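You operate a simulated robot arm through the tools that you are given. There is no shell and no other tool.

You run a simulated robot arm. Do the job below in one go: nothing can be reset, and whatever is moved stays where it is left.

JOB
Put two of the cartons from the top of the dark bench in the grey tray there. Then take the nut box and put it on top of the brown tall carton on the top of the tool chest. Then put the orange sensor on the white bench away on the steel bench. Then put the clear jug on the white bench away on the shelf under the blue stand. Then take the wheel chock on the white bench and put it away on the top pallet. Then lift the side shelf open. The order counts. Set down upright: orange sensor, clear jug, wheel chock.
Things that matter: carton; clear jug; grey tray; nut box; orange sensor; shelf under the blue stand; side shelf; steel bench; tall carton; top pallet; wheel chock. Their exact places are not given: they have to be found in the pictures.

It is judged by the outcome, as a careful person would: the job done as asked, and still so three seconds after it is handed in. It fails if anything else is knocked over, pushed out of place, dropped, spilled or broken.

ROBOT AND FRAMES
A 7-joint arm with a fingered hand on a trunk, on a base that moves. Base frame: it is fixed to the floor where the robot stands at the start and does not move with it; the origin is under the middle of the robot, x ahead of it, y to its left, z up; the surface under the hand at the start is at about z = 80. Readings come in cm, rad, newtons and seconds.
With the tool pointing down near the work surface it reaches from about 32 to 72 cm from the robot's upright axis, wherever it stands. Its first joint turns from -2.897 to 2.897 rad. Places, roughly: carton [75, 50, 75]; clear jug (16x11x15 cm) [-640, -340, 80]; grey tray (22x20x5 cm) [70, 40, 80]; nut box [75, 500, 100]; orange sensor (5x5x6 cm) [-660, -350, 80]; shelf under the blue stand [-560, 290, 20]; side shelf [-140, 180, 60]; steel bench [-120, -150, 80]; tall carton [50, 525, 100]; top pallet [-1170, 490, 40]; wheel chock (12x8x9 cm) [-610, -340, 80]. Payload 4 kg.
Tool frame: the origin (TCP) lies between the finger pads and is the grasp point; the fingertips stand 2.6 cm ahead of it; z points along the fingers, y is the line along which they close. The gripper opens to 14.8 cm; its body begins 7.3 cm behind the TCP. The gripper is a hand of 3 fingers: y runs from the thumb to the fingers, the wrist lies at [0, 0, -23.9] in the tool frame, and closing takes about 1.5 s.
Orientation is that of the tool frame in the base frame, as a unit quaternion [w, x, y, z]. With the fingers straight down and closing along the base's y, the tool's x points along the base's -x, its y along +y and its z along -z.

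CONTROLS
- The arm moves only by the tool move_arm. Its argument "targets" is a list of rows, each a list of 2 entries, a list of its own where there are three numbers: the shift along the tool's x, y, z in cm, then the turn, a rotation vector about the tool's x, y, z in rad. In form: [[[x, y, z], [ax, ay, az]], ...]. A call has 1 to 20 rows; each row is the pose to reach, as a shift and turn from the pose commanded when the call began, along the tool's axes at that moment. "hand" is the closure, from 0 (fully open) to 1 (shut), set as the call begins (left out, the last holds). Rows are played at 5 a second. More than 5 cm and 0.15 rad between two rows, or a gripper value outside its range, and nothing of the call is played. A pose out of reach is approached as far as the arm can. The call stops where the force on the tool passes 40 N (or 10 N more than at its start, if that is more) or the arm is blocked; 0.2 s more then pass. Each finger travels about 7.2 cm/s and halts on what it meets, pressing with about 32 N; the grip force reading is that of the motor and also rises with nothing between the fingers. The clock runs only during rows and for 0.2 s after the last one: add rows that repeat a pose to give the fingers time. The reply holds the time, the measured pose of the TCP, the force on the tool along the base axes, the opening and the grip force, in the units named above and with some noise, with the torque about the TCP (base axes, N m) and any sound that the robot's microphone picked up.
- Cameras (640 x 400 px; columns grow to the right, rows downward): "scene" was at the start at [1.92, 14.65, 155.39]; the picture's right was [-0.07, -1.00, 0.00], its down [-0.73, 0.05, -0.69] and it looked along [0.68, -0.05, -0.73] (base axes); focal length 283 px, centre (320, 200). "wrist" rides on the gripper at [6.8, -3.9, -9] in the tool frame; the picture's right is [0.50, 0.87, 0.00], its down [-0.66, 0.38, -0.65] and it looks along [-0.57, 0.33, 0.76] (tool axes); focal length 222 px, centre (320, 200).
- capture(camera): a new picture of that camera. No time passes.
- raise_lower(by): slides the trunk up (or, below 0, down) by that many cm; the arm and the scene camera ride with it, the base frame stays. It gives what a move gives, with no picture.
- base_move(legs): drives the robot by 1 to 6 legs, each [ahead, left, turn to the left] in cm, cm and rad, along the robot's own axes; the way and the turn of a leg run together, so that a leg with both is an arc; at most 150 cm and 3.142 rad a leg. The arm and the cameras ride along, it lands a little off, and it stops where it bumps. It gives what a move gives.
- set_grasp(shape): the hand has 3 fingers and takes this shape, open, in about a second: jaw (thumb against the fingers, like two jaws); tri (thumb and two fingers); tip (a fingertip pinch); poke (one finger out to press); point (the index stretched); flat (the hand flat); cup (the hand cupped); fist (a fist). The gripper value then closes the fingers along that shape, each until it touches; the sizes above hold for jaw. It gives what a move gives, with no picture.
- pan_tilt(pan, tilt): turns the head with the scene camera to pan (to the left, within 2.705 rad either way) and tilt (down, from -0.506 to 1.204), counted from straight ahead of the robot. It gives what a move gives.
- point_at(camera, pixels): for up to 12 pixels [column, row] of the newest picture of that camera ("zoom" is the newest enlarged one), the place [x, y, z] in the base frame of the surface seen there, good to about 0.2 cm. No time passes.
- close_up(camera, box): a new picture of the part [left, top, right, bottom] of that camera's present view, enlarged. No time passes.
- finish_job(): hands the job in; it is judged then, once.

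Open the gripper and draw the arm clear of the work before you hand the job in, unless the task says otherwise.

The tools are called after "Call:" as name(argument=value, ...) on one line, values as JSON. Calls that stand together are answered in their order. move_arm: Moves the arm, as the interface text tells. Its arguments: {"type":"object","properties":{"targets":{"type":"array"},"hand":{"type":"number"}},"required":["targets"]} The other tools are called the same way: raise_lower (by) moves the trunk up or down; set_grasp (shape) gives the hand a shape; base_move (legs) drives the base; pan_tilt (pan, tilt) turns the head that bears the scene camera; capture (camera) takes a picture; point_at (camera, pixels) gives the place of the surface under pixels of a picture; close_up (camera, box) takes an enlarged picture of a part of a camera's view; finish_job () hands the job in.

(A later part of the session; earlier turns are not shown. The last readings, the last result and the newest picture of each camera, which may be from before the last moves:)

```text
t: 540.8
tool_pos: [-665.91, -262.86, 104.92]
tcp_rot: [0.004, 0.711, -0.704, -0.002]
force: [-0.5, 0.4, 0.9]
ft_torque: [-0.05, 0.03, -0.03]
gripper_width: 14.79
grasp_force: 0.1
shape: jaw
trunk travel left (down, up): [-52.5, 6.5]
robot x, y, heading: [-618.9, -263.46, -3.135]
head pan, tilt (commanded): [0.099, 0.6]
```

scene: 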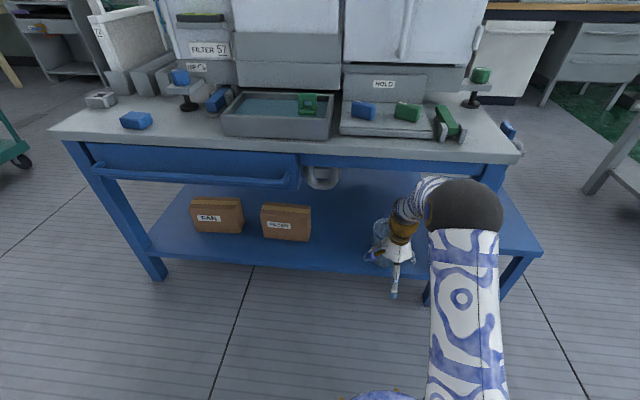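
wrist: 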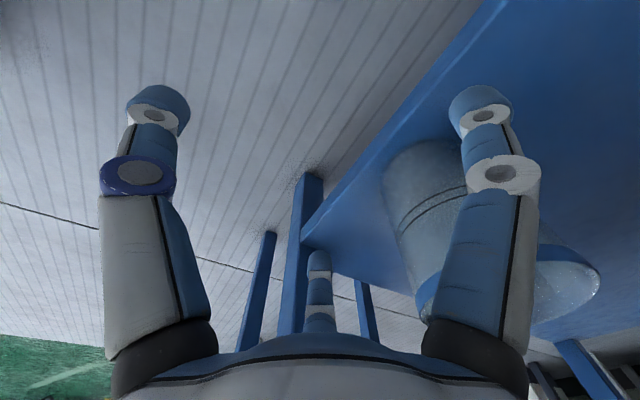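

Call:
base_move(legs=[[0, 0, 1.564]])

Call:
pan_tilt(pan=0.0, tilt=0.85)

Call:
capture(camera="scene")

Call:
close_up(camera="scene", box=[240, 130, 440, 255])

```text
t: 545.1
tool_pos: [-618.65, -310.13, 104.99]
tcp_rot: [0.005, 1.0, 0.012, 0.001]
force: [0.3, 0.2, -0.1]
ft_torque: [-0.01, 0.01, 0.02]
gripper_width: 14.78
grasp_force: 0.0
shape: jaw
trunk travel left (down, up): [-52.5, 6.5]
robot x, y, heading: [-618.98, -263.22, -1.55]
head pan, tilt (commanded): [0.099, 0.6]
```

```text
t: 545.9
tool_pos: [-618.65, -310.23, 104.88]
tcp_rot: [0.005, 1.0, 0.012, 0.001]
force: [0.4, -0.4, 0.0]
ft_torque: [0.0, 0.01, 0.01]
gripper_width: 14.79
grasp_force: 0.1
shape: jaw
trunk travel left (down, up): [-52.5, 6.5]
robot x, y, heading: [-618.99, -263.37, -1.551]
head pan, tilt (commanded): [0.0, 0.85]
```

```text
taken
```

scene: 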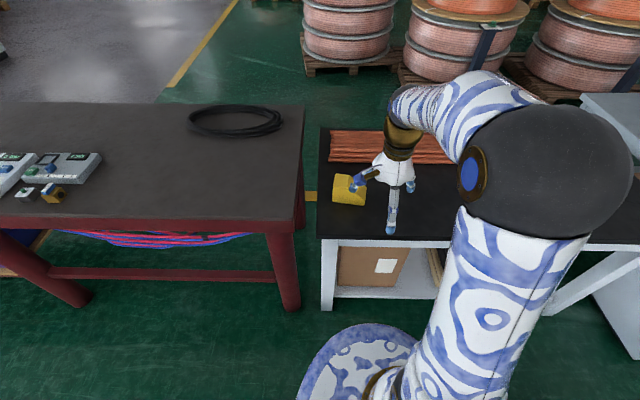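

```text
3.20 times, centred on (340, 192) of scene
```

zoom: 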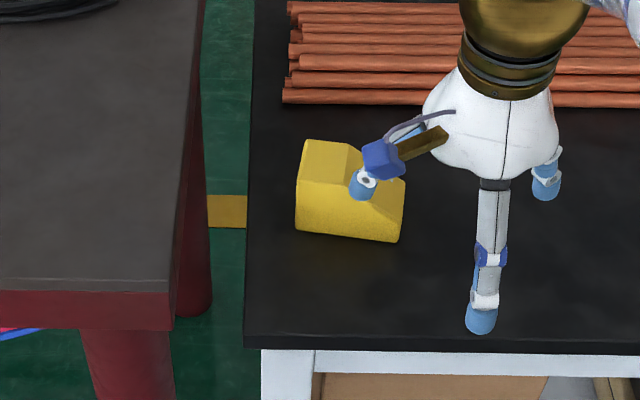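

The chock: tall end to the left (+x), slope going down to -x. I measure its corners.

Call:
point_at(camera="zoom", pixels=[[308, 143], [300, 178], [348, 147], [345, 185], [402, 210], [398, 238], [298, 228], [325, 165], [350, 215], [310, 235], [330, 165], [380, 205]])

Call:
capture(camera="wrist")

```text
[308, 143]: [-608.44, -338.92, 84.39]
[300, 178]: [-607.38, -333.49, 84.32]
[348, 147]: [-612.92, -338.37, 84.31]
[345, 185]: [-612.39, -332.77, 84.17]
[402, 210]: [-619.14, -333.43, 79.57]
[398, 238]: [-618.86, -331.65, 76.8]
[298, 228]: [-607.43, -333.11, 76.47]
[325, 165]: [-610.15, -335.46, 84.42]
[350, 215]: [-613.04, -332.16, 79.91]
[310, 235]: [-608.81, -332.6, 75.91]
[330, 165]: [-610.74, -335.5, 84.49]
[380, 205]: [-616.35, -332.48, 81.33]
```

```text
taken
```

wrist: 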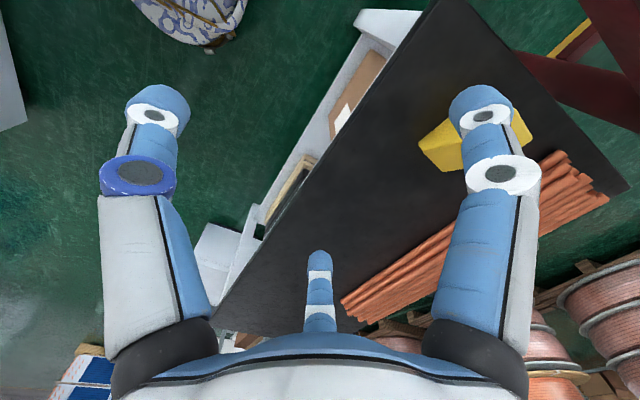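

The chock is about 11.6×6.4×8.4 cm, turned ≈-0.13 rad; I'll grip its tall part at about (-611.1,-335.9). I drive 14 cm closer and move the hand over it with the proper turn.

Call:
base_move(legs=[[14, 0, 0]])

Call:
move_arm(targets=[[[1.75, 2.97, 0], [0, 0, -0.1]], [[3.5, 5.95, 0], [0, 0, -0.2]], [[5.25, 8.92, 0], [0, 0, -0.3]], [[7.0, 11.9, 0], [0, 0, -0.372]], [[7.0, 11.9, 4], [0, 0, -0.372]], [[7.0, 11.9, 8], [0, 0, -0.372]], [[7.0, 11.9, 8], [0, 0, -0.372]]], hand=0)

Call:
capture(camera="wrist")

```text
t: 547.2
tool_pos: [-618.21, -324.06, 104.94]
tcp_rot: [0.005, 1.0, 0.014, 0.0]
force: [0.3, 0.5, -0.7]
ft_torque: [0.03, -0.02, 0.0]
gripper_width: 14.78
grasp_force: 0.0
shape: jaw
trunk travel left (down, up): [-52.5, 6.5]
robot x, y, heading: [-618.49, -276.91, -1.55]
head pan, tilt (commanded): [0.0, 0.85]
```

```text
t: 548.8
tool_pos: [-610.85, -335.76, 97.09]
tcp_rot: [0.006, 0.98, 0.198, 0.001]
force: [-0.6, -0.5, 0.1]
ft_torque: [-0.01, 0.02, 0.01]
gripper_width: 14.81
grasp_force: 0.1
shape: jaw
trunk travel left (down, up): [-52.5, 6.5]
robot x, y, heading: [-618.69, -277.03, -1.553]
head pan, tilt (commanded): [0.0, 0.85]
```

```text
taken
```

wrist: 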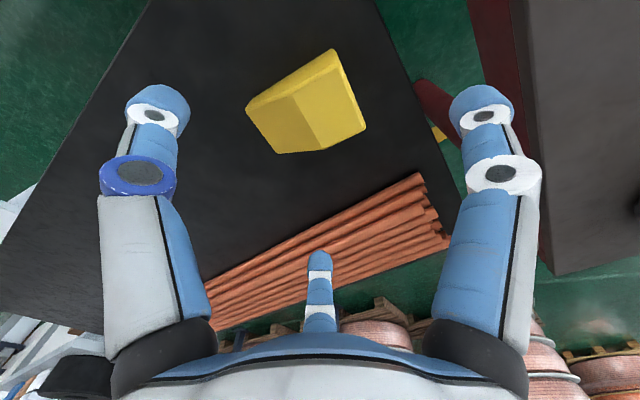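

The chock shows at (305,105) with its flat top to the right. I measure its top corners from here.

Call:
close_up(camera="wrist", box=[225, 30, 385, 170])

Call:
point_at(camera="zoom", pixels=[[410, 65], [455, 95], [520, 265], [400, 310], [315, 180], [300, 335], [230, 345], [150, 220], [130, 190], [370, 75], [420, 200], [345, 190]])

```text
2.86 times, centred on (305, 100) of wrist
```

zoom: 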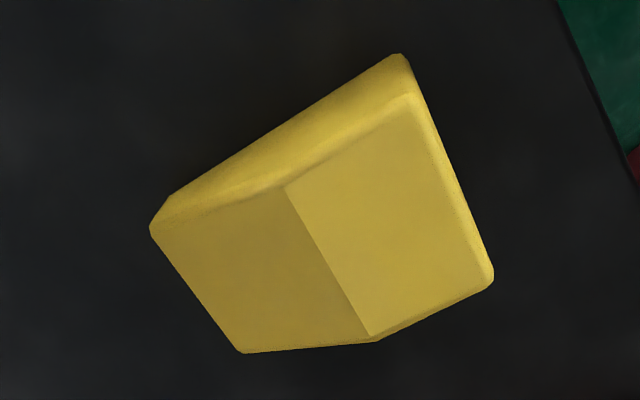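

```text
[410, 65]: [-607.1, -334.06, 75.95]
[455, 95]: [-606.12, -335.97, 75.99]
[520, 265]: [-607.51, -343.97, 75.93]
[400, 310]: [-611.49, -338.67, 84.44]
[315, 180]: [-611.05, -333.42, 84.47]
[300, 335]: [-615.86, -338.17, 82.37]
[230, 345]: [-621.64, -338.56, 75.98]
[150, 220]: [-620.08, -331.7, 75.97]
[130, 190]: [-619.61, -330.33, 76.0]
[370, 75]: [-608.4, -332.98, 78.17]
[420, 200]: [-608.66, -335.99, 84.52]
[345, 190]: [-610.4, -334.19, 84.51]
```

Call:
point_at(camera="zoom", pixels=[[412, 108], [484, 276], [372, 330], [295, 194], [405, 110], [478, 272], [245, 345], [158, 228], [165, 222], [240, 340]])

```text
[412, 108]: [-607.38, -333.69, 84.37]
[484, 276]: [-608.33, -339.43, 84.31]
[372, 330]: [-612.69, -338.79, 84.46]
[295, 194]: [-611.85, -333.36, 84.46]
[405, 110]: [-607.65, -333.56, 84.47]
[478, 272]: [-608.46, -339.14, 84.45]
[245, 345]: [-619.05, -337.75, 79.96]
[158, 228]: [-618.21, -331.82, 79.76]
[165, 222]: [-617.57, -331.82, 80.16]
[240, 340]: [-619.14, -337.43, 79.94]
```

TCP should be at (-611.1,-336.2). I trim that and descend 16.5 cm to z≈80.5.

Call:
move_arm(targets=[[[-0.4, 0.32, 4], [0, 0, 0]], [[-0.4, 0.32, 8], [0, 0, 0]], [[-0.4, 0.32, 12], [0, 0, 0]], [[-0.4, 0.32, 15], [0, 0, 0]], [[-0.4, 0.32, 16.5], [0, 0, 0]], [[-0.4, 0.32, 16.5], [0, 0, 0]]])

Call:
capture(camera="wrist")

```text
t: 550.2
tool_pos: [-611.27, -336.32, 80.41]
tcp_rot: [0.005, 0.98, 0.198, 0.0]
force: [0.1, -0.4, 0.6]
ft_torque: [0.02, 0.02, 0.02]
gripper_width: 14.83
grasp_force: 0.1
shape: jaw
trunk travel left (down, up): [-52.5, 6.5]
robot x, y, heading: [-618.85, -276.95, -1.546]
head pan, tilt (commanded): [0.0, 0.85]
```

```text
taken
```

wrist: 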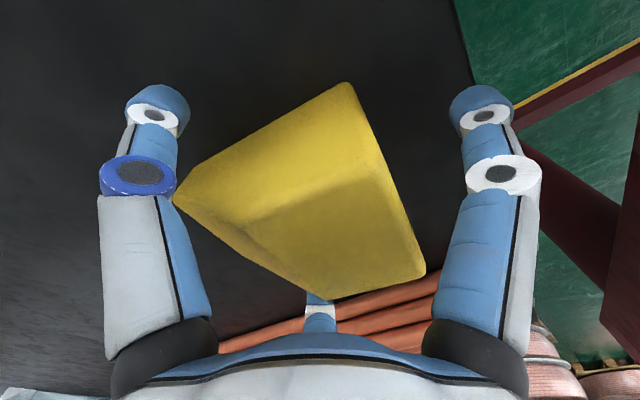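

No contact. I close the hand.

Call:
move_arm(targets=[[[0, 0, 0], [0, 0, 0]], [[0, 0, 0], [0, 0, 0]], [[0, 0, 0], [0, 0, 0]], [[0, 0, 0], [0, 0, 0]], [[0, 0, 0], [0, 0, 0]], [[0, 0, 0], [0, 0, 0]], [[0, 0, 0], [0, 0, 0]], [[0, 0, 0], [0, 0, 0]]], hand=1)

Call:
capture(camera="wrist")

```text
t: 552.0
tool_pos: [-611.13, -336.35, 80.57]
tcp_rot: [0.003, 0.98, 0.198, 0.0]
force: [-0.4, -0.7, -0.8]
ft_torque: [0.04, -0.01, -0.01]
gripper_width: 7.33
grasp_force: 31.9
shape: jaw
trunk travel left (down, up): [-52.5, 6.5]
robot x, y, heading: [-618.79, -276.93, -1.549]
head pan, tilt (commanded): [0.0, 0.85]
```

```text
taken
```

wrist: 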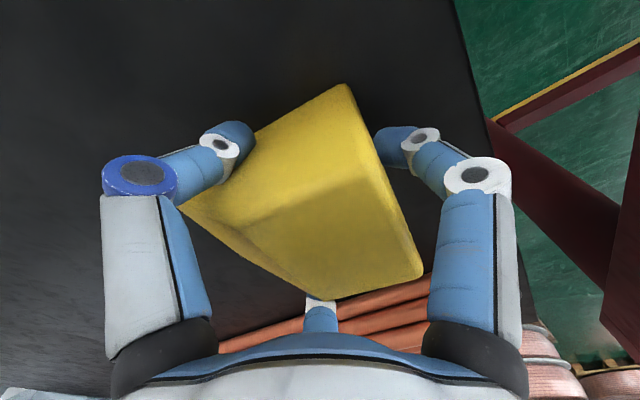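

Gripped at 7.33 cm. I zoom on finger 1 and the chock's end face to see whether it touches.

Call:
close_up(camera="wrist", box=[330, 70, 490, 200])

Call:
point_at(camera="wrist", pixels=[[380, 135], [390, 140], [410, 130], [360, 120], [375, 180], [240, 130], [225, 140], [320, 305]])

```text
3.08 times, centred on (410, 135) of wrist
```

zoom: 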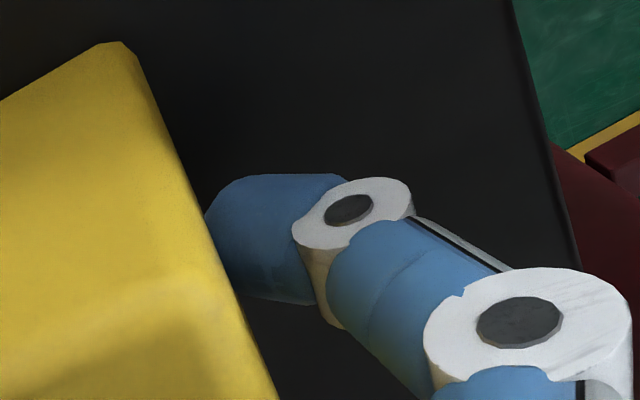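

```text
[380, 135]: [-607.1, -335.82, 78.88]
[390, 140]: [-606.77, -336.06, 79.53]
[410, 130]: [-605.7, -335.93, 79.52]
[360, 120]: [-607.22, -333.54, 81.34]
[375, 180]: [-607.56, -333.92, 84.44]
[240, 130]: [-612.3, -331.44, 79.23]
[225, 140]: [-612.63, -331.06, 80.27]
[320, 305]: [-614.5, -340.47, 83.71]
```

Finger 1 touches the end face. I lift gently 26 cm and check.

Call:
move_arm(targets=[[[0, 0, -1.5], [0, 0, 0]], [[0, 0, -4], [0, 0, 0]], [[0, 0, -8], [0, 0, 0]], [[0, 0, -12], [0, 0, 0]], [[0, 0, -16], [0, 0, 0]], [[0, 0, -20], [0, 0, 0]], [[0, 0, -24], [0, 0, 0]], [[0, 0, -24], [0, 0, 0]]])

Call:
capture(camera="wrist")

Call:
capture(camera="scene")

```text
t: 553.8
tool_pos: [-611.28, -336.05, 104.7]
tcp_rot: [0.005, 0.98, 0.198, -0.001]
force: [0.4, 0.2, -2.6]
ft_torque: [-0.02, -0.05, 0.0]
gripper_width: 7.33
grasp_force: 31.7
shape: jaw
trunk travel left (down, up): [-52.5, 6.5]
robot x, y, heading: [-618.71, -277.3, -1.551]
head pan, tilt (commanded): [0.0, 0.85]
```

```text
taken
```

wrist: 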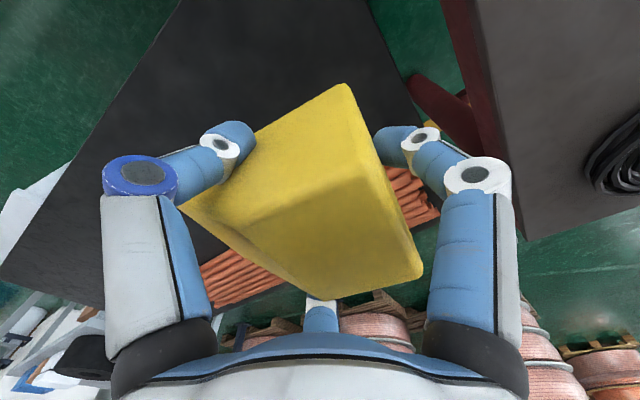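

```text
taken
```

scene: 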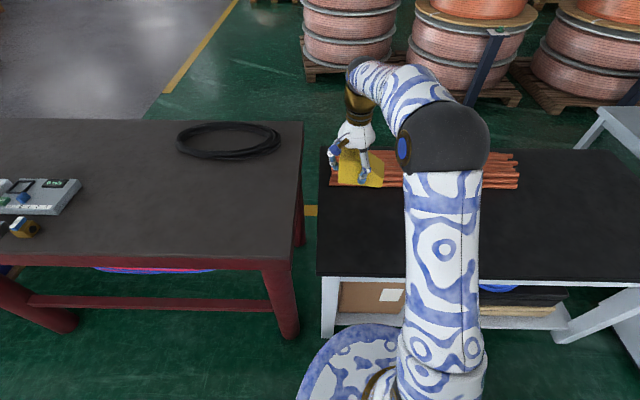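

The chock hangs level. I pull the arm back 13 cm, back off the base, and drive west along y≈-258.

Call:
move_arm(targets=[[[1.68, -4.0, 0], [0, 0, 0]], [[3.36, -8.0, 0], [0, 0, 0]], [[5.04, -12.0, 0], [0, 0, 0]], [[5.04, -12.0, 0], [0, 0, 0]]])

Call:
base_move(legs=[[-20, 0, -0.021], [0, -145, 0], [0, -17, 0]])

```text
t: 554.8
tool_pos: [-611.27, -323.26, 104.39]
tcp_rot: [0.005, 0.98, 0.197, 0.0]
force: [0.0, -0.7, -2.7]
ft_torque: [-0.06, -0.09, 0.01]
gripper_width: 7.33
grasp_force: 31.9
shape: jaw
trunk travel left (down, up): [-52.5, 6.5]
robot x, y, heading: [-618.6, -277.18, -1.548]
head pan, tilt (commanded): [0.0, 0.85]
```

```text
t: 564.2
tool_pos: [-773.09, -305.15, 104.41]
tcp_rot: [0.004, 0.98, 0.198, 0.0]
force: [-0.5, 0.3, -2.6]
ft_torque: [0.01, -0.08, 0.02]
gripper_width: 7.32
grasp_force: 31.4
shape: jaw
trunk travel left (down, up): [-52.5, 6.5]
robot x, y, heading: [-780.46, -259.08, -1.548]
head pan, tilt (commanded): [0.0, 0.85]
```

At (-780,-259). I turn right to face -x and look toward the pallet in the north-west.

Call:
base_move(legs=[[0, 0, -1.594]])

Call:
pan_tilt(pan=-1.0, tilt=0.3)

Call:
capture(camera="scene")

```text
t: 568.5
tool_pos: [-826.75, -265.19, 104.39]
tcp_rot: [0.004, 0.826, -0.564, -0.002]
force: [-0.1, 0.1, -3.2]
ft_torque: [-0.06, 0.0, 0.03]
gripper_width: 7.3
grasp_force: 32.4
shape: jaw
trunk travel left (down, up): [-52.5, 6.5]
robot x, y, heading: [-780.79, -258.99, 3.141]
head pan, tilt (commanded): [0.0, 0.85]
```

```text
t: 569.8
tool_pos: [-826.81, -265.33, 104.51]
tcp_rot: [0.002, 0.826, -0.563, -0.003]
force: [0.6, 0.6, -2.9]
ft_torque: [-0.05, 0.02, 0.0]
gripper_width: 7.25
grasp_force: 31.8
shape: jaw
trunk travel left (down, up): [-52.5, 6.5]
robot x, y, heading: [-780.5, -259.22, 3.143]
head pan, tilt (commanded): [-1.0, 0.3]
```

```text
taken
```

scene: 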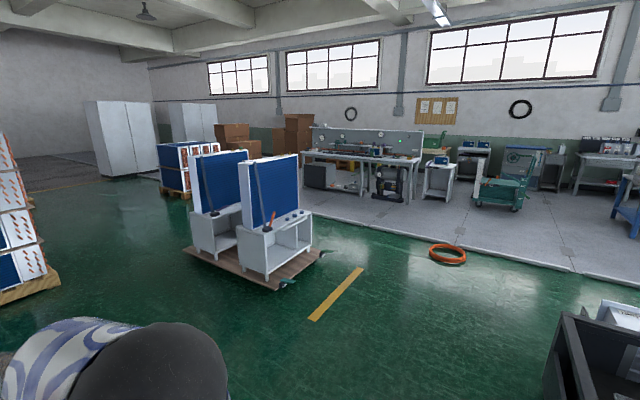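

I enlarge the area around (345,165), where the pallet should be.

Call:
close_up(camera="scene", box=[190, 100, 470, 240])

Call:
point_at(camera="zoom", pixels=[[250, 70], [100, 70], [390, 130], [290, 120], [440, 190], [340, 150], [360, 165], [250, 150], [150, 110], [580, 150], [300, 200], [400, 220]])

```text
2.29 times, centred on (330, 170) of scene
```

zoom: 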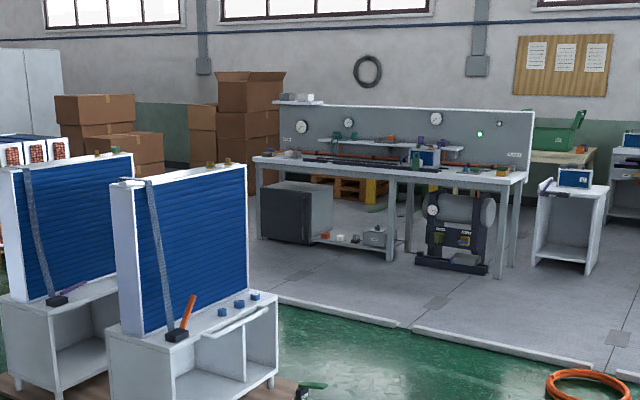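

```text
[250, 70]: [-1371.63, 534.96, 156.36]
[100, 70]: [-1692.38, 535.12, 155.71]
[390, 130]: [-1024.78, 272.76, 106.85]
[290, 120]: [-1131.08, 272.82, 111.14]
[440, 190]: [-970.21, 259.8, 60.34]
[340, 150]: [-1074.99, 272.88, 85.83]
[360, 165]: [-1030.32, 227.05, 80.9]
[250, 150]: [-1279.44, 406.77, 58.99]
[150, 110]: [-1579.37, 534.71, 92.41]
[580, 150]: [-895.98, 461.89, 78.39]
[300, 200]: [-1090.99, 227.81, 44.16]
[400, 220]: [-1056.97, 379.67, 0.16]
```

Wooden pallets show behind the long bench at zoom (365,190). I measure them and the curb's visible left part.

Call:
point_at(camera="zoom", pixels=[[350, 183], [375, 192], [390, 190], [345, 195], [285, 297], [395, 326], [412, 330], [595, 372], [250, 190], [258, 205], [560, 225], [620, 215]])

Call:
close_up(camera="scene", box=[320, 155, 400, 215])

```text
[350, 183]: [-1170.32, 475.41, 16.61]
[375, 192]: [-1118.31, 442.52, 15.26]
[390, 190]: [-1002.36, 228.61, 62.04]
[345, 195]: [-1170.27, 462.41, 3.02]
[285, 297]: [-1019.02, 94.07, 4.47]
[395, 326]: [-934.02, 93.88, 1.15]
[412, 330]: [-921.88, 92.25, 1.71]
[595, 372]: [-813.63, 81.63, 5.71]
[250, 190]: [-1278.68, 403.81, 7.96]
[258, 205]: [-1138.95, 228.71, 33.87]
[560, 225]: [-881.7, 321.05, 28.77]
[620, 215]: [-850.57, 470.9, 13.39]
```

```text
6.67 times, centred on (360, 185) of scene
```

zoom: 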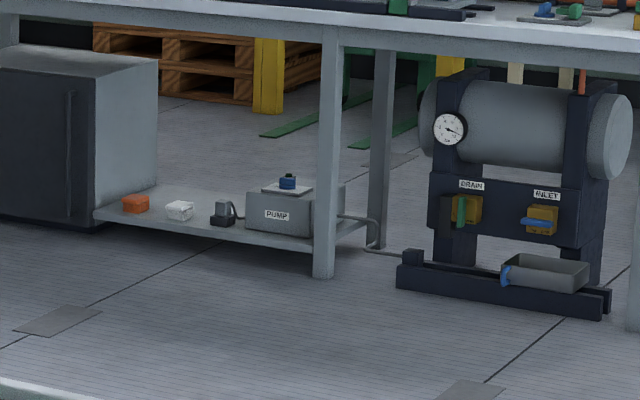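

I measure the small cabinet, teal trolley and free floor between the long bench and the wall to plan the way.

Call:
point_at(camera="scene", pixels=[[427, 198], [450, 200], [455, 165], [480, 200], [515, 210], [530, 190], [495, 160], [405, 200], [420, 200], [465, 190], [545, 215], [560, 180]])

Call:
close_up(camera="scene", box=[380, 110, 640, 260])

```text
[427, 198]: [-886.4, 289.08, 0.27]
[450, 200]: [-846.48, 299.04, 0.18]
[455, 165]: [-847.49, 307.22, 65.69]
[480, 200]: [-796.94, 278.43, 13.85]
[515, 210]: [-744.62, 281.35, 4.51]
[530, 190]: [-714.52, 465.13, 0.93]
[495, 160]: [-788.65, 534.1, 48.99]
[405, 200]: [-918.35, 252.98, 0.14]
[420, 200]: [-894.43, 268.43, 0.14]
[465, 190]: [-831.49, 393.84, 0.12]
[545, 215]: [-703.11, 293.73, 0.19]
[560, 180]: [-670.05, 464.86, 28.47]
```

```text
2.46 times, centred on (510, 185) of scene
```

zoom: 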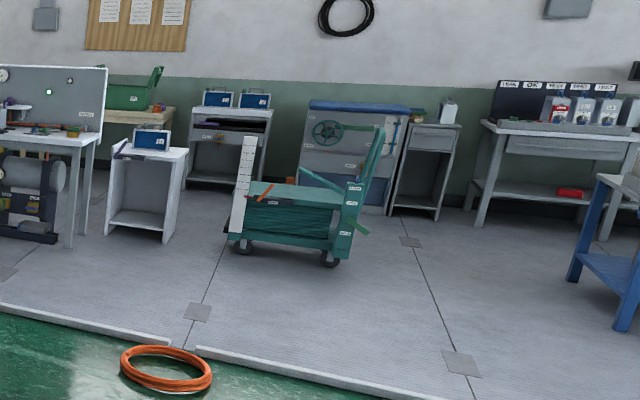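

Plan: north to y≈0, east along y≈45, around the curb's east end at x≈-357, back west on the grey floor and behind the long bench. First I turn to face +y and drive north at x≈-780.

Call:
base_move(legs=[[0, 0, -1.572], [148, 0, 0], [111, 0, 0]])

```text
t: 586.3
tool_pos: [-777.69, 46.68, 104.32]
tcp_rot: [0.0, -0.173, 0.985, 0.004]
force: [0.6, 0.3, -3.1]
ft_torque: [0.0, 0.07, 0.0]
gripper_width: 7.29
grasp_force: 32.2
shape: jaw
trunk travel left (down, up): [-52.5, 6.5]
robot x, y, heading: [-772.52, -0.0, 1.545]
head pan, tilt (commanded): [-1.0, 0.3]
```

Call:
base_move(legs=[[0, 0, -1.545], [72, 45, 0], [120, 0, 0]])

```text
t: 600.3
tool_pos: [-532.79, 52.28, 104.39]
tcp_rot: [0.004, 0.564, 0.826, 0.003]
force: [0.0, 0.7, -3.8]
ft_torque: [0.09, -0.02, 0.01]
gripper_width: 7.24
grasp_force: 31.8
shape: jaw
trunk travel left (down, up): [-52.5, 6.5]
robot x, y, heading: [-579.39, 46.27, -0.002]
head pan, tilt (commanded): [-1.0, 0.3]
```

Call:
base_move(legs=[[148, 0, 0], [119, 0, 0]])

```text
t: 613.3
tool_pos: [-266.36, 50.58, 104.36]
tcp_rot: [0.004, 0.562, 0.827, 0.003]
force: [-0.2, -0.9, -2.9]
ft_torque: [0.06, 0.01, 0.0]
gripper_width: 7.23
grasp_force: 32.5
shape: jaw
trunk travel left (down, up): [-52.5, 6.5]
robot x, y, heading: [-312.86, 44.24, 0.003]
head pan, tilt (commanded): [-1.0, 0.3]
```

Now left (north) 131 cm around the curb's end, then backward west along y≈175.

Call:
base_move(legs=[[0, 131, 0], [-148, 0, 0], [-148, 0, 0], [-72, 0, 0]])

Call:
capture(camera="wrist")

Call:
pan_tilt(pan=2.4, tilt=0.5)

Call:
capture(camera="scene")

```text
t: 637.1
tool_pos: [-630.16, 193.15, 104.45]
tcp_rot: [0.004, 0.587, 0.81, 0.003]
force: [0.4, -0.4, -3.6]
ft_torque: [0.04, -0.01, -0.01]
gripper_width: 7.22
grasp_force: 32.0
shape: jaw
trunk travel left (down, up): [-52.5, 6.5]
robot x, y, heading: [-676.73, 189.42, -0.06]
head pan, tilt (commanded): [-1.0, 0.3]
```

```text
taken
```

wrist: 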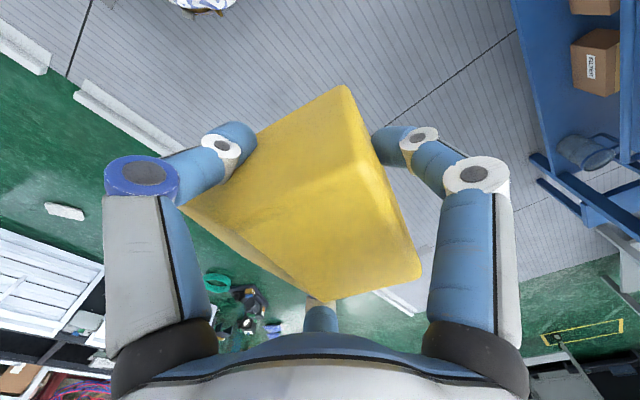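

```text
t: 640.0
tool_pos: [-630.2, 193.23, 104.44]
tcp_rot: [0.003, 0.586, 0.81, 0.003]
force: [0.1, -0.3, -3.3]
ft_torque: [0.06, 0.01, -0.05]
gripper_width: 7.24
grasp_force: 32.0
shape: jaw
trunk travel left (down, up): [-52.5, 6.5]
robot x, y, heading: [-676.67, 189.38, -0.062]
head pan, tilt (commanded): [2.4, 0.499]
```

```text
taken
```

scene: 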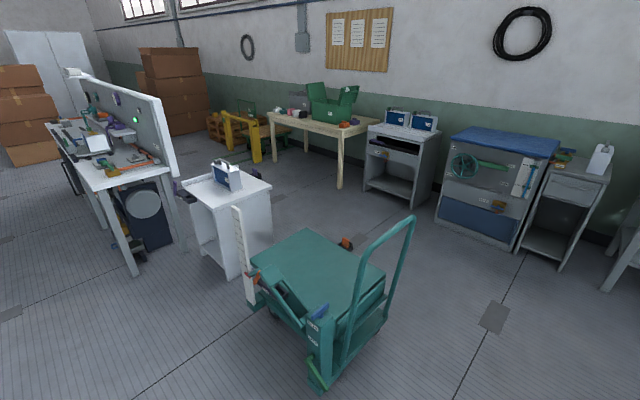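

I see the pallets at (222,128) behind yellow posts, a wooden table, cabinets, the trolley and the white cabinet. I measure their footprints.

Call:
point_at(camera="scene", pixels=[[340, 185], [275, 163], [365, 188], [412, 205], [440, 218], [225, 270], [270, 235], [390, 320], [345, 245], [228, 148], [258, 160], [215, 135]])

Call:
close_up(camera="scene", box=[180, 70, 360, 200])

```text
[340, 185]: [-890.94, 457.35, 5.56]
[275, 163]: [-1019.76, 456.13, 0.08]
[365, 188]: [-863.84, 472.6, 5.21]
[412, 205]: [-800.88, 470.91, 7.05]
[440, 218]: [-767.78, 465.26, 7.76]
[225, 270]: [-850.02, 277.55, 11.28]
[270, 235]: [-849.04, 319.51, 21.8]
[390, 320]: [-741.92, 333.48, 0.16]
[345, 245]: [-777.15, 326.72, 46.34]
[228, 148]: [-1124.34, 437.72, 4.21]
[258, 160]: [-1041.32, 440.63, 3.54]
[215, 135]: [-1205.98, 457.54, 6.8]
```

```text
3.08 times, centred on (270, 135) of scene
```

zoom: 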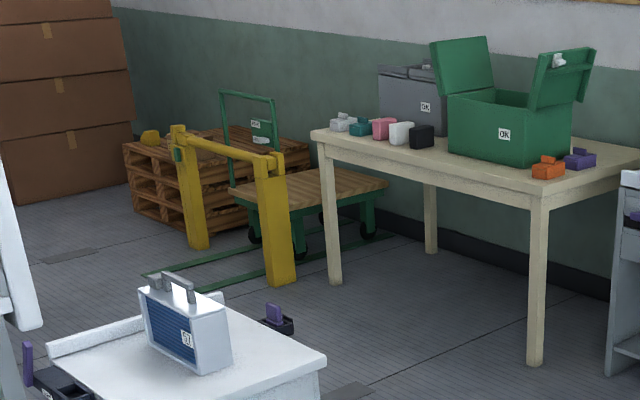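

The way behind the long bench along y≈387 is free (white cabinet ≤ y 325, yellow posts at y≈438). I turn to face +y, drive to y≈385, turn to face -x.

Call:
base_move(legs=[[0, 0, 1.633], [148, 0, 0], [49, 0, 0]])

```text
t: 653.8
tool_pos: [-695.27, 430.58, 104.39]
tcp_rot: [0.0, -0.215, 0.977, 0.004]
force: [-0.2, 0.7, -3.5]
ft_torque: [0.01, 0.04, -0.01]
gripper_width: 7.19
grasp_force: 32.2
shape: jaw
trunk travel left (down, up): [-52.5, 6.5]
robot x, y, heading: [-686.38, 384.5, 1.626]
head pan, tilt (commanded): [2.4, 0.499]
```

Call:
base_move(legs=[[0, 0, 1.516], [148, 0, 0], [100, 0, 0]])

Call:
pan_tilt(pan=-0.5, tilt=0.5)

Call:
capture(camera="scene")

```text
t: 669.6
tool_pos: [-979.41, 375.78, 104.39]
tcp_rot: [0.003, 0.831, -0.556, -0.004]
force: [0.3, 0.7, -3.1]
ft_torque: [-0.07, 0.0, 0.0]
gripper_width: 7.12
grasp_force: 32.2
shape: jaw
trunk travel left (down, up): [-52.5, 6.5]
robot x, y, heading: [-933.17, 383.02, -3.129]
head pan, tilt (commanded): [2.4, 0.499]
```

```text
t: 672.1
tool_pos: [-979.3, 375.81, 104.4]
tcp_rot: [0.003, 0.831, -0.556, -0.003]
force: [-0.2, 0.3, -2.7]
ft_torque: [-0.03, 0.03, 0.03]
gripper_width: 7.18
grasp_force: 32.3
shape: jaw
trunk travel left (down, up): [-52.5, 6.5]
robot x, y, heading: [-932.71, 383.1, -3.129]
head pan, tilt (commanded): [-0.499, 0.499]
```

```text
taken
```

scene: 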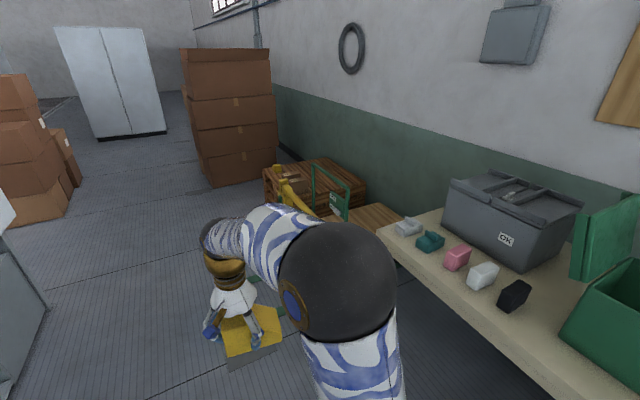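

The lane ahead is free. I drive 148 cm on and look at the pallet stack.

Call:
base_move(legs=[[148, 2, 0]])

Call:
pan_tilt(pan=-0.9, tilt=0.6)

Call:
capture(camera="scene")

```text
t: 679.4
tool_pos: [-1124.88, 375.41, 104.34]
tcp_rot: [0.003, 0.822, -0.57, -0.003]
force: [0.8, 1.1, -2.8]
ft_torque: [-0.04, -0.01, -0.03]
gripper_width: 7.17
grasp_force: 32.3
shape: jaw
trunk travel left (down, up): [-52.5, 6.5]
robot x, y, heading: [-1078.37, 381.29, 3.127]
head pan, tilt (commanded): [-0.499, 0.499]
```

```text
t: 680.2
tool_pos: [-1124.87, 375.6, 104.52]
tcp_rot: [0.003, 0.822, -0.569, -0.003]
force: [-1.0, 0.3, -2.4]
ft_torque: [-0.03, 0.0, -0.01]
gripper_width: 7.14
grasp_force: 32.0
shape: jaw
trunk travel left (down, up): [-52.5, 6.5]
robot x, y, heading: [-1077.81, 381.11, 3.118]
head pan, tilt (commanded): [-0.901, 0.6]
```

```text
taken
```

scene: 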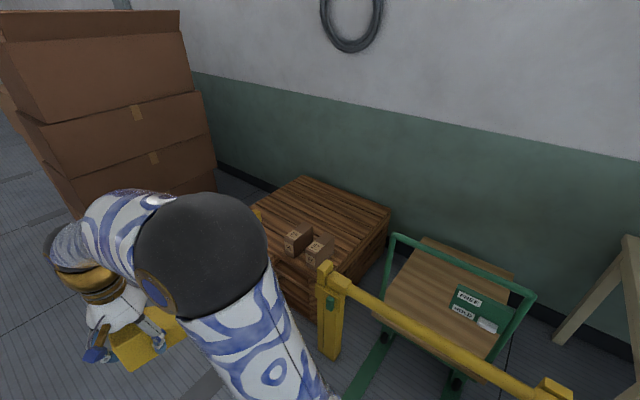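

The stack has two small boxes and yellow items on it. I drive 85 cm further and turn to face it.

Call:
base_move(legs=[[85, 0, 0], [0, 0, -1.547]])

Call:
pan_tilt(pan=0.0, tilt=0.8)

Call:
capture(camera="scene")

Call:
capture(camera="wrist")

```text
t: 688.6
tool_pos: [-1172.24, 428.95, 104.4]
tcp_rot: [0.0, -0.193, 0.981, 0.005]
force: [0.4, -0.2, -3.5]
ft_torque: [-0.01, 0.04, -0.03]
gripper_width: 7.11
grasp_force: 32.0
shape: jaw
trunk travel left (down, up): [-52.5, 6.5]
robot x, y, heading: [-1165.27, 382.37, 1.579]
head pan, tilt (commanded): [-0.901, 0.6]
```

```text
t: 689.8
tool_pos: [-1172.1, 429.12, 104.38]
tcp_rot: [0.001, -0.192, 0.981, 0.004]
force: [0.8, -0.3, -3.0]
ft_torque: [0.01, 0.05, 0.01]
gripper_width: 7.13
grasp_force: 32.1
shape: jaw
trunk travel left (down, up): [-52.5, 6.5]
robot x, y, heading: [-1165.32, 382.64, 1.583]
head pan, tilt (commanded): [0.0, 0.799]
```

```text
taken
```

scene: 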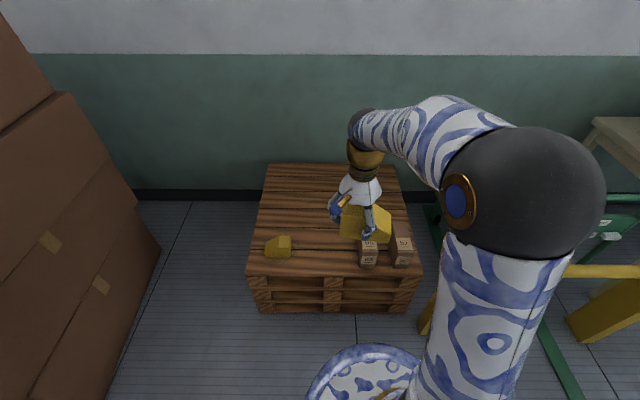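

```text
taken
```

wrist: 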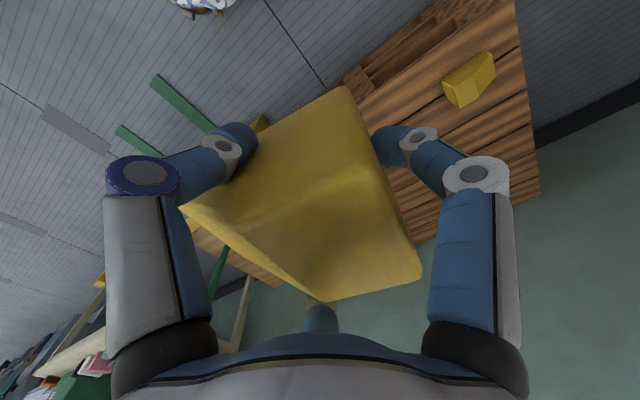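

The top pallet is before me, with another yellow chock at (280,245) and two boxes at (370,255),(402,250). I measure the surface.

Call:
point_at(camera="scene", pixels=[[250, 270], [415, 270], [270, 170], [320, 250], [320, 220], [320, 190], [280, 245], [360, 250], [335, 275], [300, 215], [395, 190], [380, 215]])

Call:
close_up(camera="scene", box=[230, 150, 440, 320])

```text
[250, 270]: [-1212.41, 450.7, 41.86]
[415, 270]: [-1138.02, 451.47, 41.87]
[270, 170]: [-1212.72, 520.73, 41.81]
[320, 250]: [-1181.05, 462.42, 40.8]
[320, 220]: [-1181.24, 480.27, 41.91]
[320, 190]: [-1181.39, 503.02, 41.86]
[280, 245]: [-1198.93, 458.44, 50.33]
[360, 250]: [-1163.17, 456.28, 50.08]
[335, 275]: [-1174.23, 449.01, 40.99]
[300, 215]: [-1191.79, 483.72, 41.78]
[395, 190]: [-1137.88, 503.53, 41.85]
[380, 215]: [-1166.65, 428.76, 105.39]
```

```text
2.35 times, centred on (335, 235) of scene
```

zoom: 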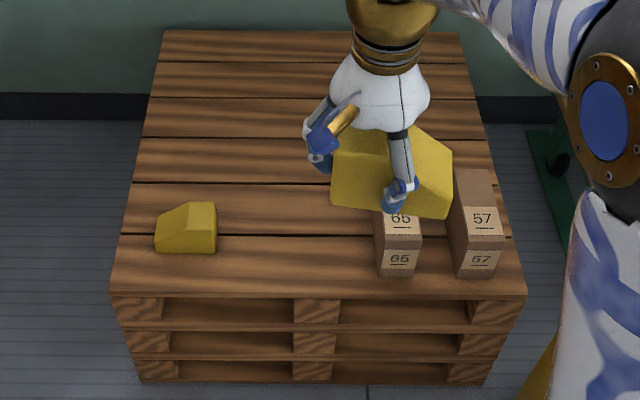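

Top pallet: z≈41.85, x -1213…-1137, y 450…525. I'll set the chock at about (-1180,472), between the other chock and the boxes and behind them. I move closer/left and lower the trunk 40 cm.

Call:
base_move(legs=[[0, 9, -0.01], [28, 0, 0]])

Call:
raise_lower(by=-35)

Call:
capture(camera="scene")

Call:
capture(camera="wrist")

```text
t: 692.4
tool_pos: [-1180.62, 456.87, 104.39]
tcp_rot: [0.0, -0.187, 0.982, 0.004]
force: [0.2, 0.9, -2.9]
ft_torque: [0.01, 0.07, 0.02]
gripper_width: 7.13
grasp_force: 31.9
shape: jaw
trunk travel left (down, up): [-52.5, 6.5]
robot x, y, heading: [-1173.96, 410.46, 1.569]
head pan, tilt (commanded): [0.0, 0.799]
```

```text
t: 695.9
tool_pos: [-1180.53, 456.77, 69.33]
tcp_rot: [0.0, -0.188, 0.982, 0.005]
force: [0.3, -0.2, -3.1]
ft_torque: [0.03, 0.06, 0.0]
gripper_width: 7.12
grasp_force: 32.0
shape: jaw
trunk travel left (down, up): [-17.5, 41.5]
robot x, y, heading: [-1174.28, 410.16, 1.572]
head pan, tilt (commanded): [0.0, 0.799]
```

```text
taken
```

scene: 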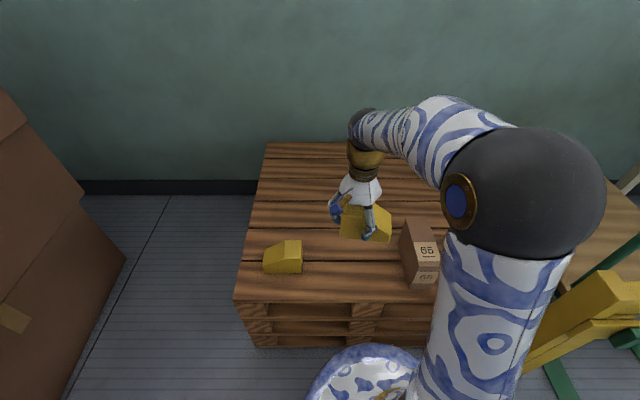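

```text
taken
```

wrist: 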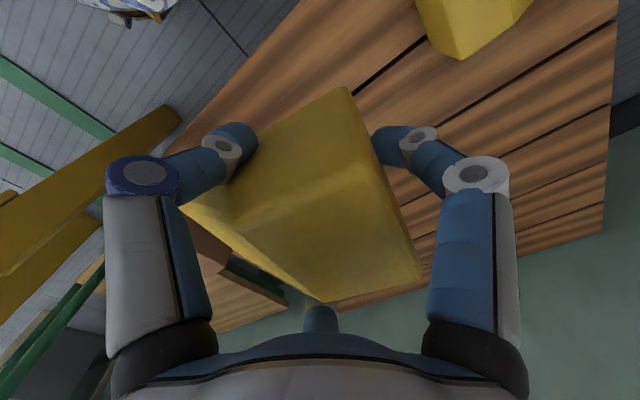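

I check the chock's pose in the hand: top corners at wrist (350,190)…(410,270) and the slope.

Call:
point_at(camera="wrist", pixels=[[360, 180], [405, 265], [320, 290], [290, 225], [345, 230], [250, 200], [310, 130], [270, 170], [385, 230]])

```text
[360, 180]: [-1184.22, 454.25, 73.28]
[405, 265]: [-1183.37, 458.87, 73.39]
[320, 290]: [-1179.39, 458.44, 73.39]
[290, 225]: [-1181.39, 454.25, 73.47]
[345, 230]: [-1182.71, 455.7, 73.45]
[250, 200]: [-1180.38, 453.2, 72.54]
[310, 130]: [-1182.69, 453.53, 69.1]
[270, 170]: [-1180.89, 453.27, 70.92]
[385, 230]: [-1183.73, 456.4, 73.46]
```

Level, bottom at TCP-4.45. I move over (-1182.5,472) and lower most of the way.

Call:
move_arm(targets=[[[-0.94, 3.72, 0], [0, 0, 0]], [[-1.88, 7.43, 0], [0, 0, 0]], [[-2.81, 11.15, 0], [0, 0, 0]], [[-3.75, 14.86, 0], [0, 0, 0]], [[-3.75, 14.86, 4.5], [0, 0, 0]], [[-3.75, 14.86, 9], [0, 0, 0]], [[-3.75, 14.86, 13.5], [0, 0, 0]], [[-3.75, 14.86, 17], [0, 0, 0]], [[-3.75, 14.86, 17], [0, 0, 0]]])

Call:
capture(camera="wrist")

Call:
capture(camera="scene")

```text
t: 697.9
tool_pos: [-1182.56, 472.13, 52.63]
tcp_rot: [0.0, -0.188, 0.982, 0.005]
force: [0.5, 0.2, -2.4]
ft_torque: [0.03, 0.06, 0.01]
gripper_width: 7.07
grasp_force: 31.5
shape: jaw
trunk travel left (down, up): [-17.5, 41.5]
robot x, y, heading: [-1173.97, 410.7, 1.571]
head pan, tilt (commanded): [0.0, 0.799]
```

```text
taken
```

wrist: 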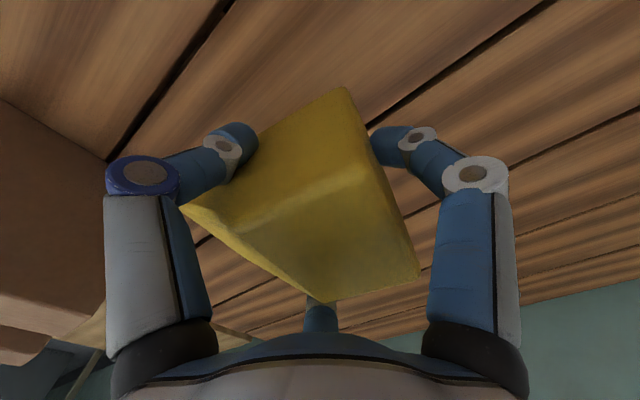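

```text
taken
```

scene: 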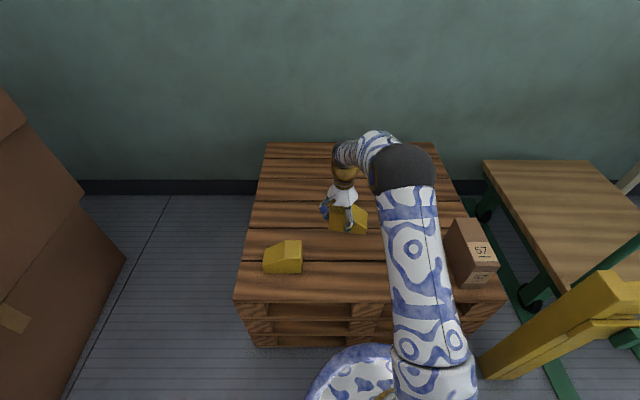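

All clear. I lower 6.2 cm to touch down.

Call:
move_arm(targets=[[[0, 0, 3], [0, 0, 0]], [[0, 0, 5], [0, 0, 0]], [[0, 0, 5.8], [0, 0, 0]], [[0, 0, 6.2], [0, 0, 0]], [[0, 0, 6.2], [0, 0, 0]]])

Call:
point_at(camera="wrist", pixels=[[345, 230]])

```text
t: 699.0
tool_pos: [-1182.7, 472.21, 46.36]
tcp_rot: [0.0, -0.187, 0.982, 0.005]
force: [-1.3, -0.8, 4.4]
ft_torque: [-0.08, -0.18, -0.11]
gripper_width: 7.08
grasp_force: 31.8
shape: jaw
trunk travel left (down, up): [-17.5, 41.5]
robot x, y, heading: [-1174.09, 410.87, 1.569]
head pan, tilt (commanded): [0.0, 0.799]
```

```text
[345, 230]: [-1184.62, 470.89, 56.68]
```

Touching down (force +4 N). I open the hand.

Call:
move_arm(targets=[[[0, 0, 0], [0, 0, 0]], [[0, 0, 0], [0, 0, 0]], [[0, 0, 0], [0, 0, 0]], [[0, 0, 0], [0, 0, 0]], [[0, 0, 0], [0, 0, 0]]], hand=0.05)

Call:
capture(camera="wrist")

```text
t: 700.2
tool_pos: [-1182.68, 472.14, 46.19]
tcp_rot: [0.0, -0.187, 0.982, 0.005]
force: [-0.2, 0.0, -0.1]
ft_torque: [0.03, 0.04, 0.0]
gripper_width: 14.03
grasp_force: 0.0
shape: jaw
trunk travel left (down, up): [-17.5, 41.5]
robot x, y, heading: [-1174.05, 410.16, 1.572]
head pan, tilt (commanded): [0.0, 0.799]
```

```text
taken
```

wrist: 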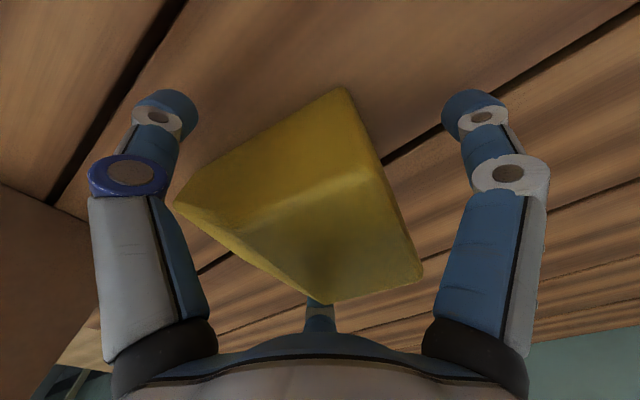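

The chock stands upright on the pallet. I raise the hand 20 cm and draw back 15 cm.

Call:
move_arm(targets=[[[0, 0, -4], [0, 0, 0]], [[0, 0, -8], [0, 0, 0]], [[0, 0, -12], [0, 0, 0]], [[0, 0, -16], [0, 0, 0]], [[0, 0, -20], [0, 0, 0]], [[1.38, -3.48, -20], [0, 0, 0]], [[2.76, -6.97, -20], [0, 0, 0]], [[4.14, -10.45, -20], [0, 0, 0]], [[5.53, -13.94, -20], [0, 0, 0]]])

Call:
raise_lower(by=35)

Call:
base_move(legs=[[-28, 0, 0]])

Call:
capture(camera="scene")

```text
t: 702.2
tool_pos: [-1182.79, 457.15, 66.09]
tcp_rot: [0.001, -0.187, 0.982, 0.004]
force: [0.1, 0.8, 0.4]
ft_torque: [0.03, 0.01, 0.0]
gripper_width: 14.04
grasp_force: 0.0
shape: jaw
trunk travel left (down, up): [-17.5, 41.5]
robot x, y, heading: [-1174.23, 410.59, 1.57]
head pan, tilt (commanded): [0.0, 0.799]
```

```text
t: 705.7
tool_pos: [-1182.78, 457.18, 101.02]
tcp_rot: [0.0, -0.188, 0.982, 0.004]
force: [-0.1, 0.1, 0.3]
ft_torque: [0.01, -0.01, 0.01]
gripper_width: 14.0
grasp_force: 0.1
shape: jaw
trunk travel left (down, up): [-52.5, 6.5]
robot x, y, heading: [-1174.11, 410.11, 1.571]
head pan, tilt (commanded): [0.0, 0.799]
```

```text
t: 707.6
tool_pos: [-1182.77, 429.19, 101.17]
tcp_rot: [0.0, -0.187, 0.982, 0.004]
force: [0.1, -1.0, 0.8]
ft_torque: [-0.03, 0.03, 0.0]
gripper_width: 14.06
grasp_force: 0.0
shape: jaw
trunk travel left (down, up): [-52.5, 6.5]
robot x, y, heading: [-1174.63, 382.21, 1.568]
head pan, tilt (commanded): [0.0, 0.799]
```

```text
taken
```

scene: 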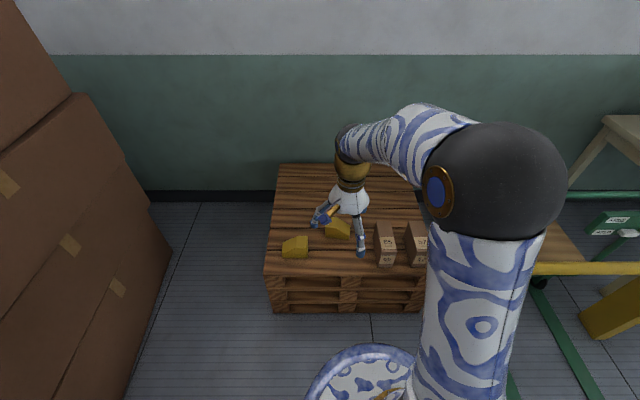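

The chock is on the top pallet. Last task: the cart's side shelf. I drive back east along y≈383.

Call:
base_move(legs=[[0, 0, -1.565], [148, 0, 0], [148, 0, 0]])

```text
t: 725.7
tool_pos: [-831.63, 380.18, 101.07]
tcp_rot: [0.003, 0.588, 0.809, 0.004]
force: [-0.1, 0.3, 0.1]
ft_torque: [0.01, 0.02, -0.04]
gripper_width: 14.06
grasp_force: 0.1
shape: jaw
trunk travel left (down, up): [-52.5, 6.5]
robot x, y, heading: [-878.56, 374.43, -0.063]
head pan, tilt (commanded): [0.0, 0.799]
```

Call:
base_move(legs=[[0, 0, 0.063], [147, 8, 0], [50, 0, 0]])

```text
t: 736.0
tool_pos: [-634.36, 391.56, 101.24]
tcp_rot: [0.004, 0.564, 0.826, 0.003]
force: [0.4, 0.6, -1.4]
ft_torque: [-0.03, -0.03, -0.01]
gripper_width: 14.03
grasp_force: 0.1
shape: jaw
trunk travel left (down, up): [-52.5, 6.5]
robot x, y, heading: [-680.94, 383.28, -0.006]
head pan, tilt (commanded): [0.0, 0.799]
```

Call:
base_move(legs=[[0, 0, -1.565], [148, 0, 0], [58, 0, 0]])

```text
t: 750.4
tool_pos: [-676.56, 124.29, 101.06]
tcp_rot: [0.005, 0.984, 0.177, 0.0]
force: [-0.9, -0.7, -0.3]
ft_torque: [0.01, 0.01, 0.02]
gripper_width: 14.04
grasp_force: 0.0
shape: jaw
trunk travel left (down, up): [-52.5, 6.5]
robot x, y, heading: [-684.18, 171.34, -1.595]
head pan, tilt (commanded): [0.0, 0.799]
```

Call:
base_move(legs=[[0, 0, 1.595], [148, 2, 0], [148, 0, 0]])

Call:
pan_tilt(pan=0.0, tilt=0.6)

Call:
capture(camera="scene")

```text
t: 768.4
tool_pos: [-343.24, 176.82, 101.26]
tcp_rot: [0.004, 0.573, 0.819, 0.003]
force: [0.5, 0.2, 0.1]
ft_torque: [-0.03, -0.02, -0.01]
gripper_width: 14.05
grasp_force: 0.0
shape: jaw
trunk travel left (down, up): [-52.5, 6.5]
robot x, y, heading: [-390.01, 169.72, -0.027]
head pan, tilt (commanded): [0.0, 0.799]
```

```text
t: 769.2
tool_pos: [-343.23, 176.74, 101.15]
tcp_rot: [0.003, 0.574, 0.819, 0.003]
force: [-0.7, 0.1, 0.0]
ft_torque: [-0.01, -0.01, 0.0]
gripper_width: 14.03
grasp_force: 0.0
shape: jaw
trunk travel left (down, up): [-52.5, 6.5]
robot x, y, heading: [-390.23, 169.31, -0.032]
head pan, tilt (commanded): [0.0, 0.6]
```

```text
taken
```

scene: 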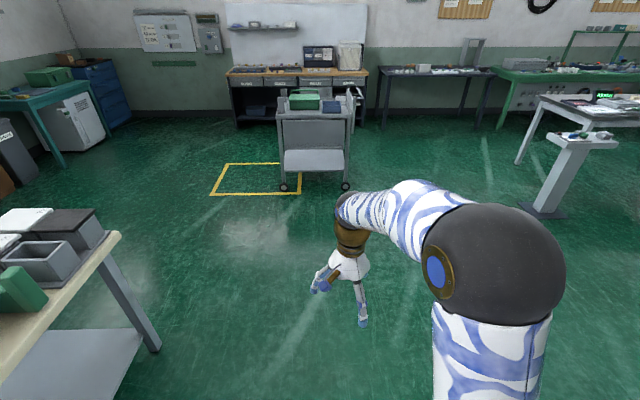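

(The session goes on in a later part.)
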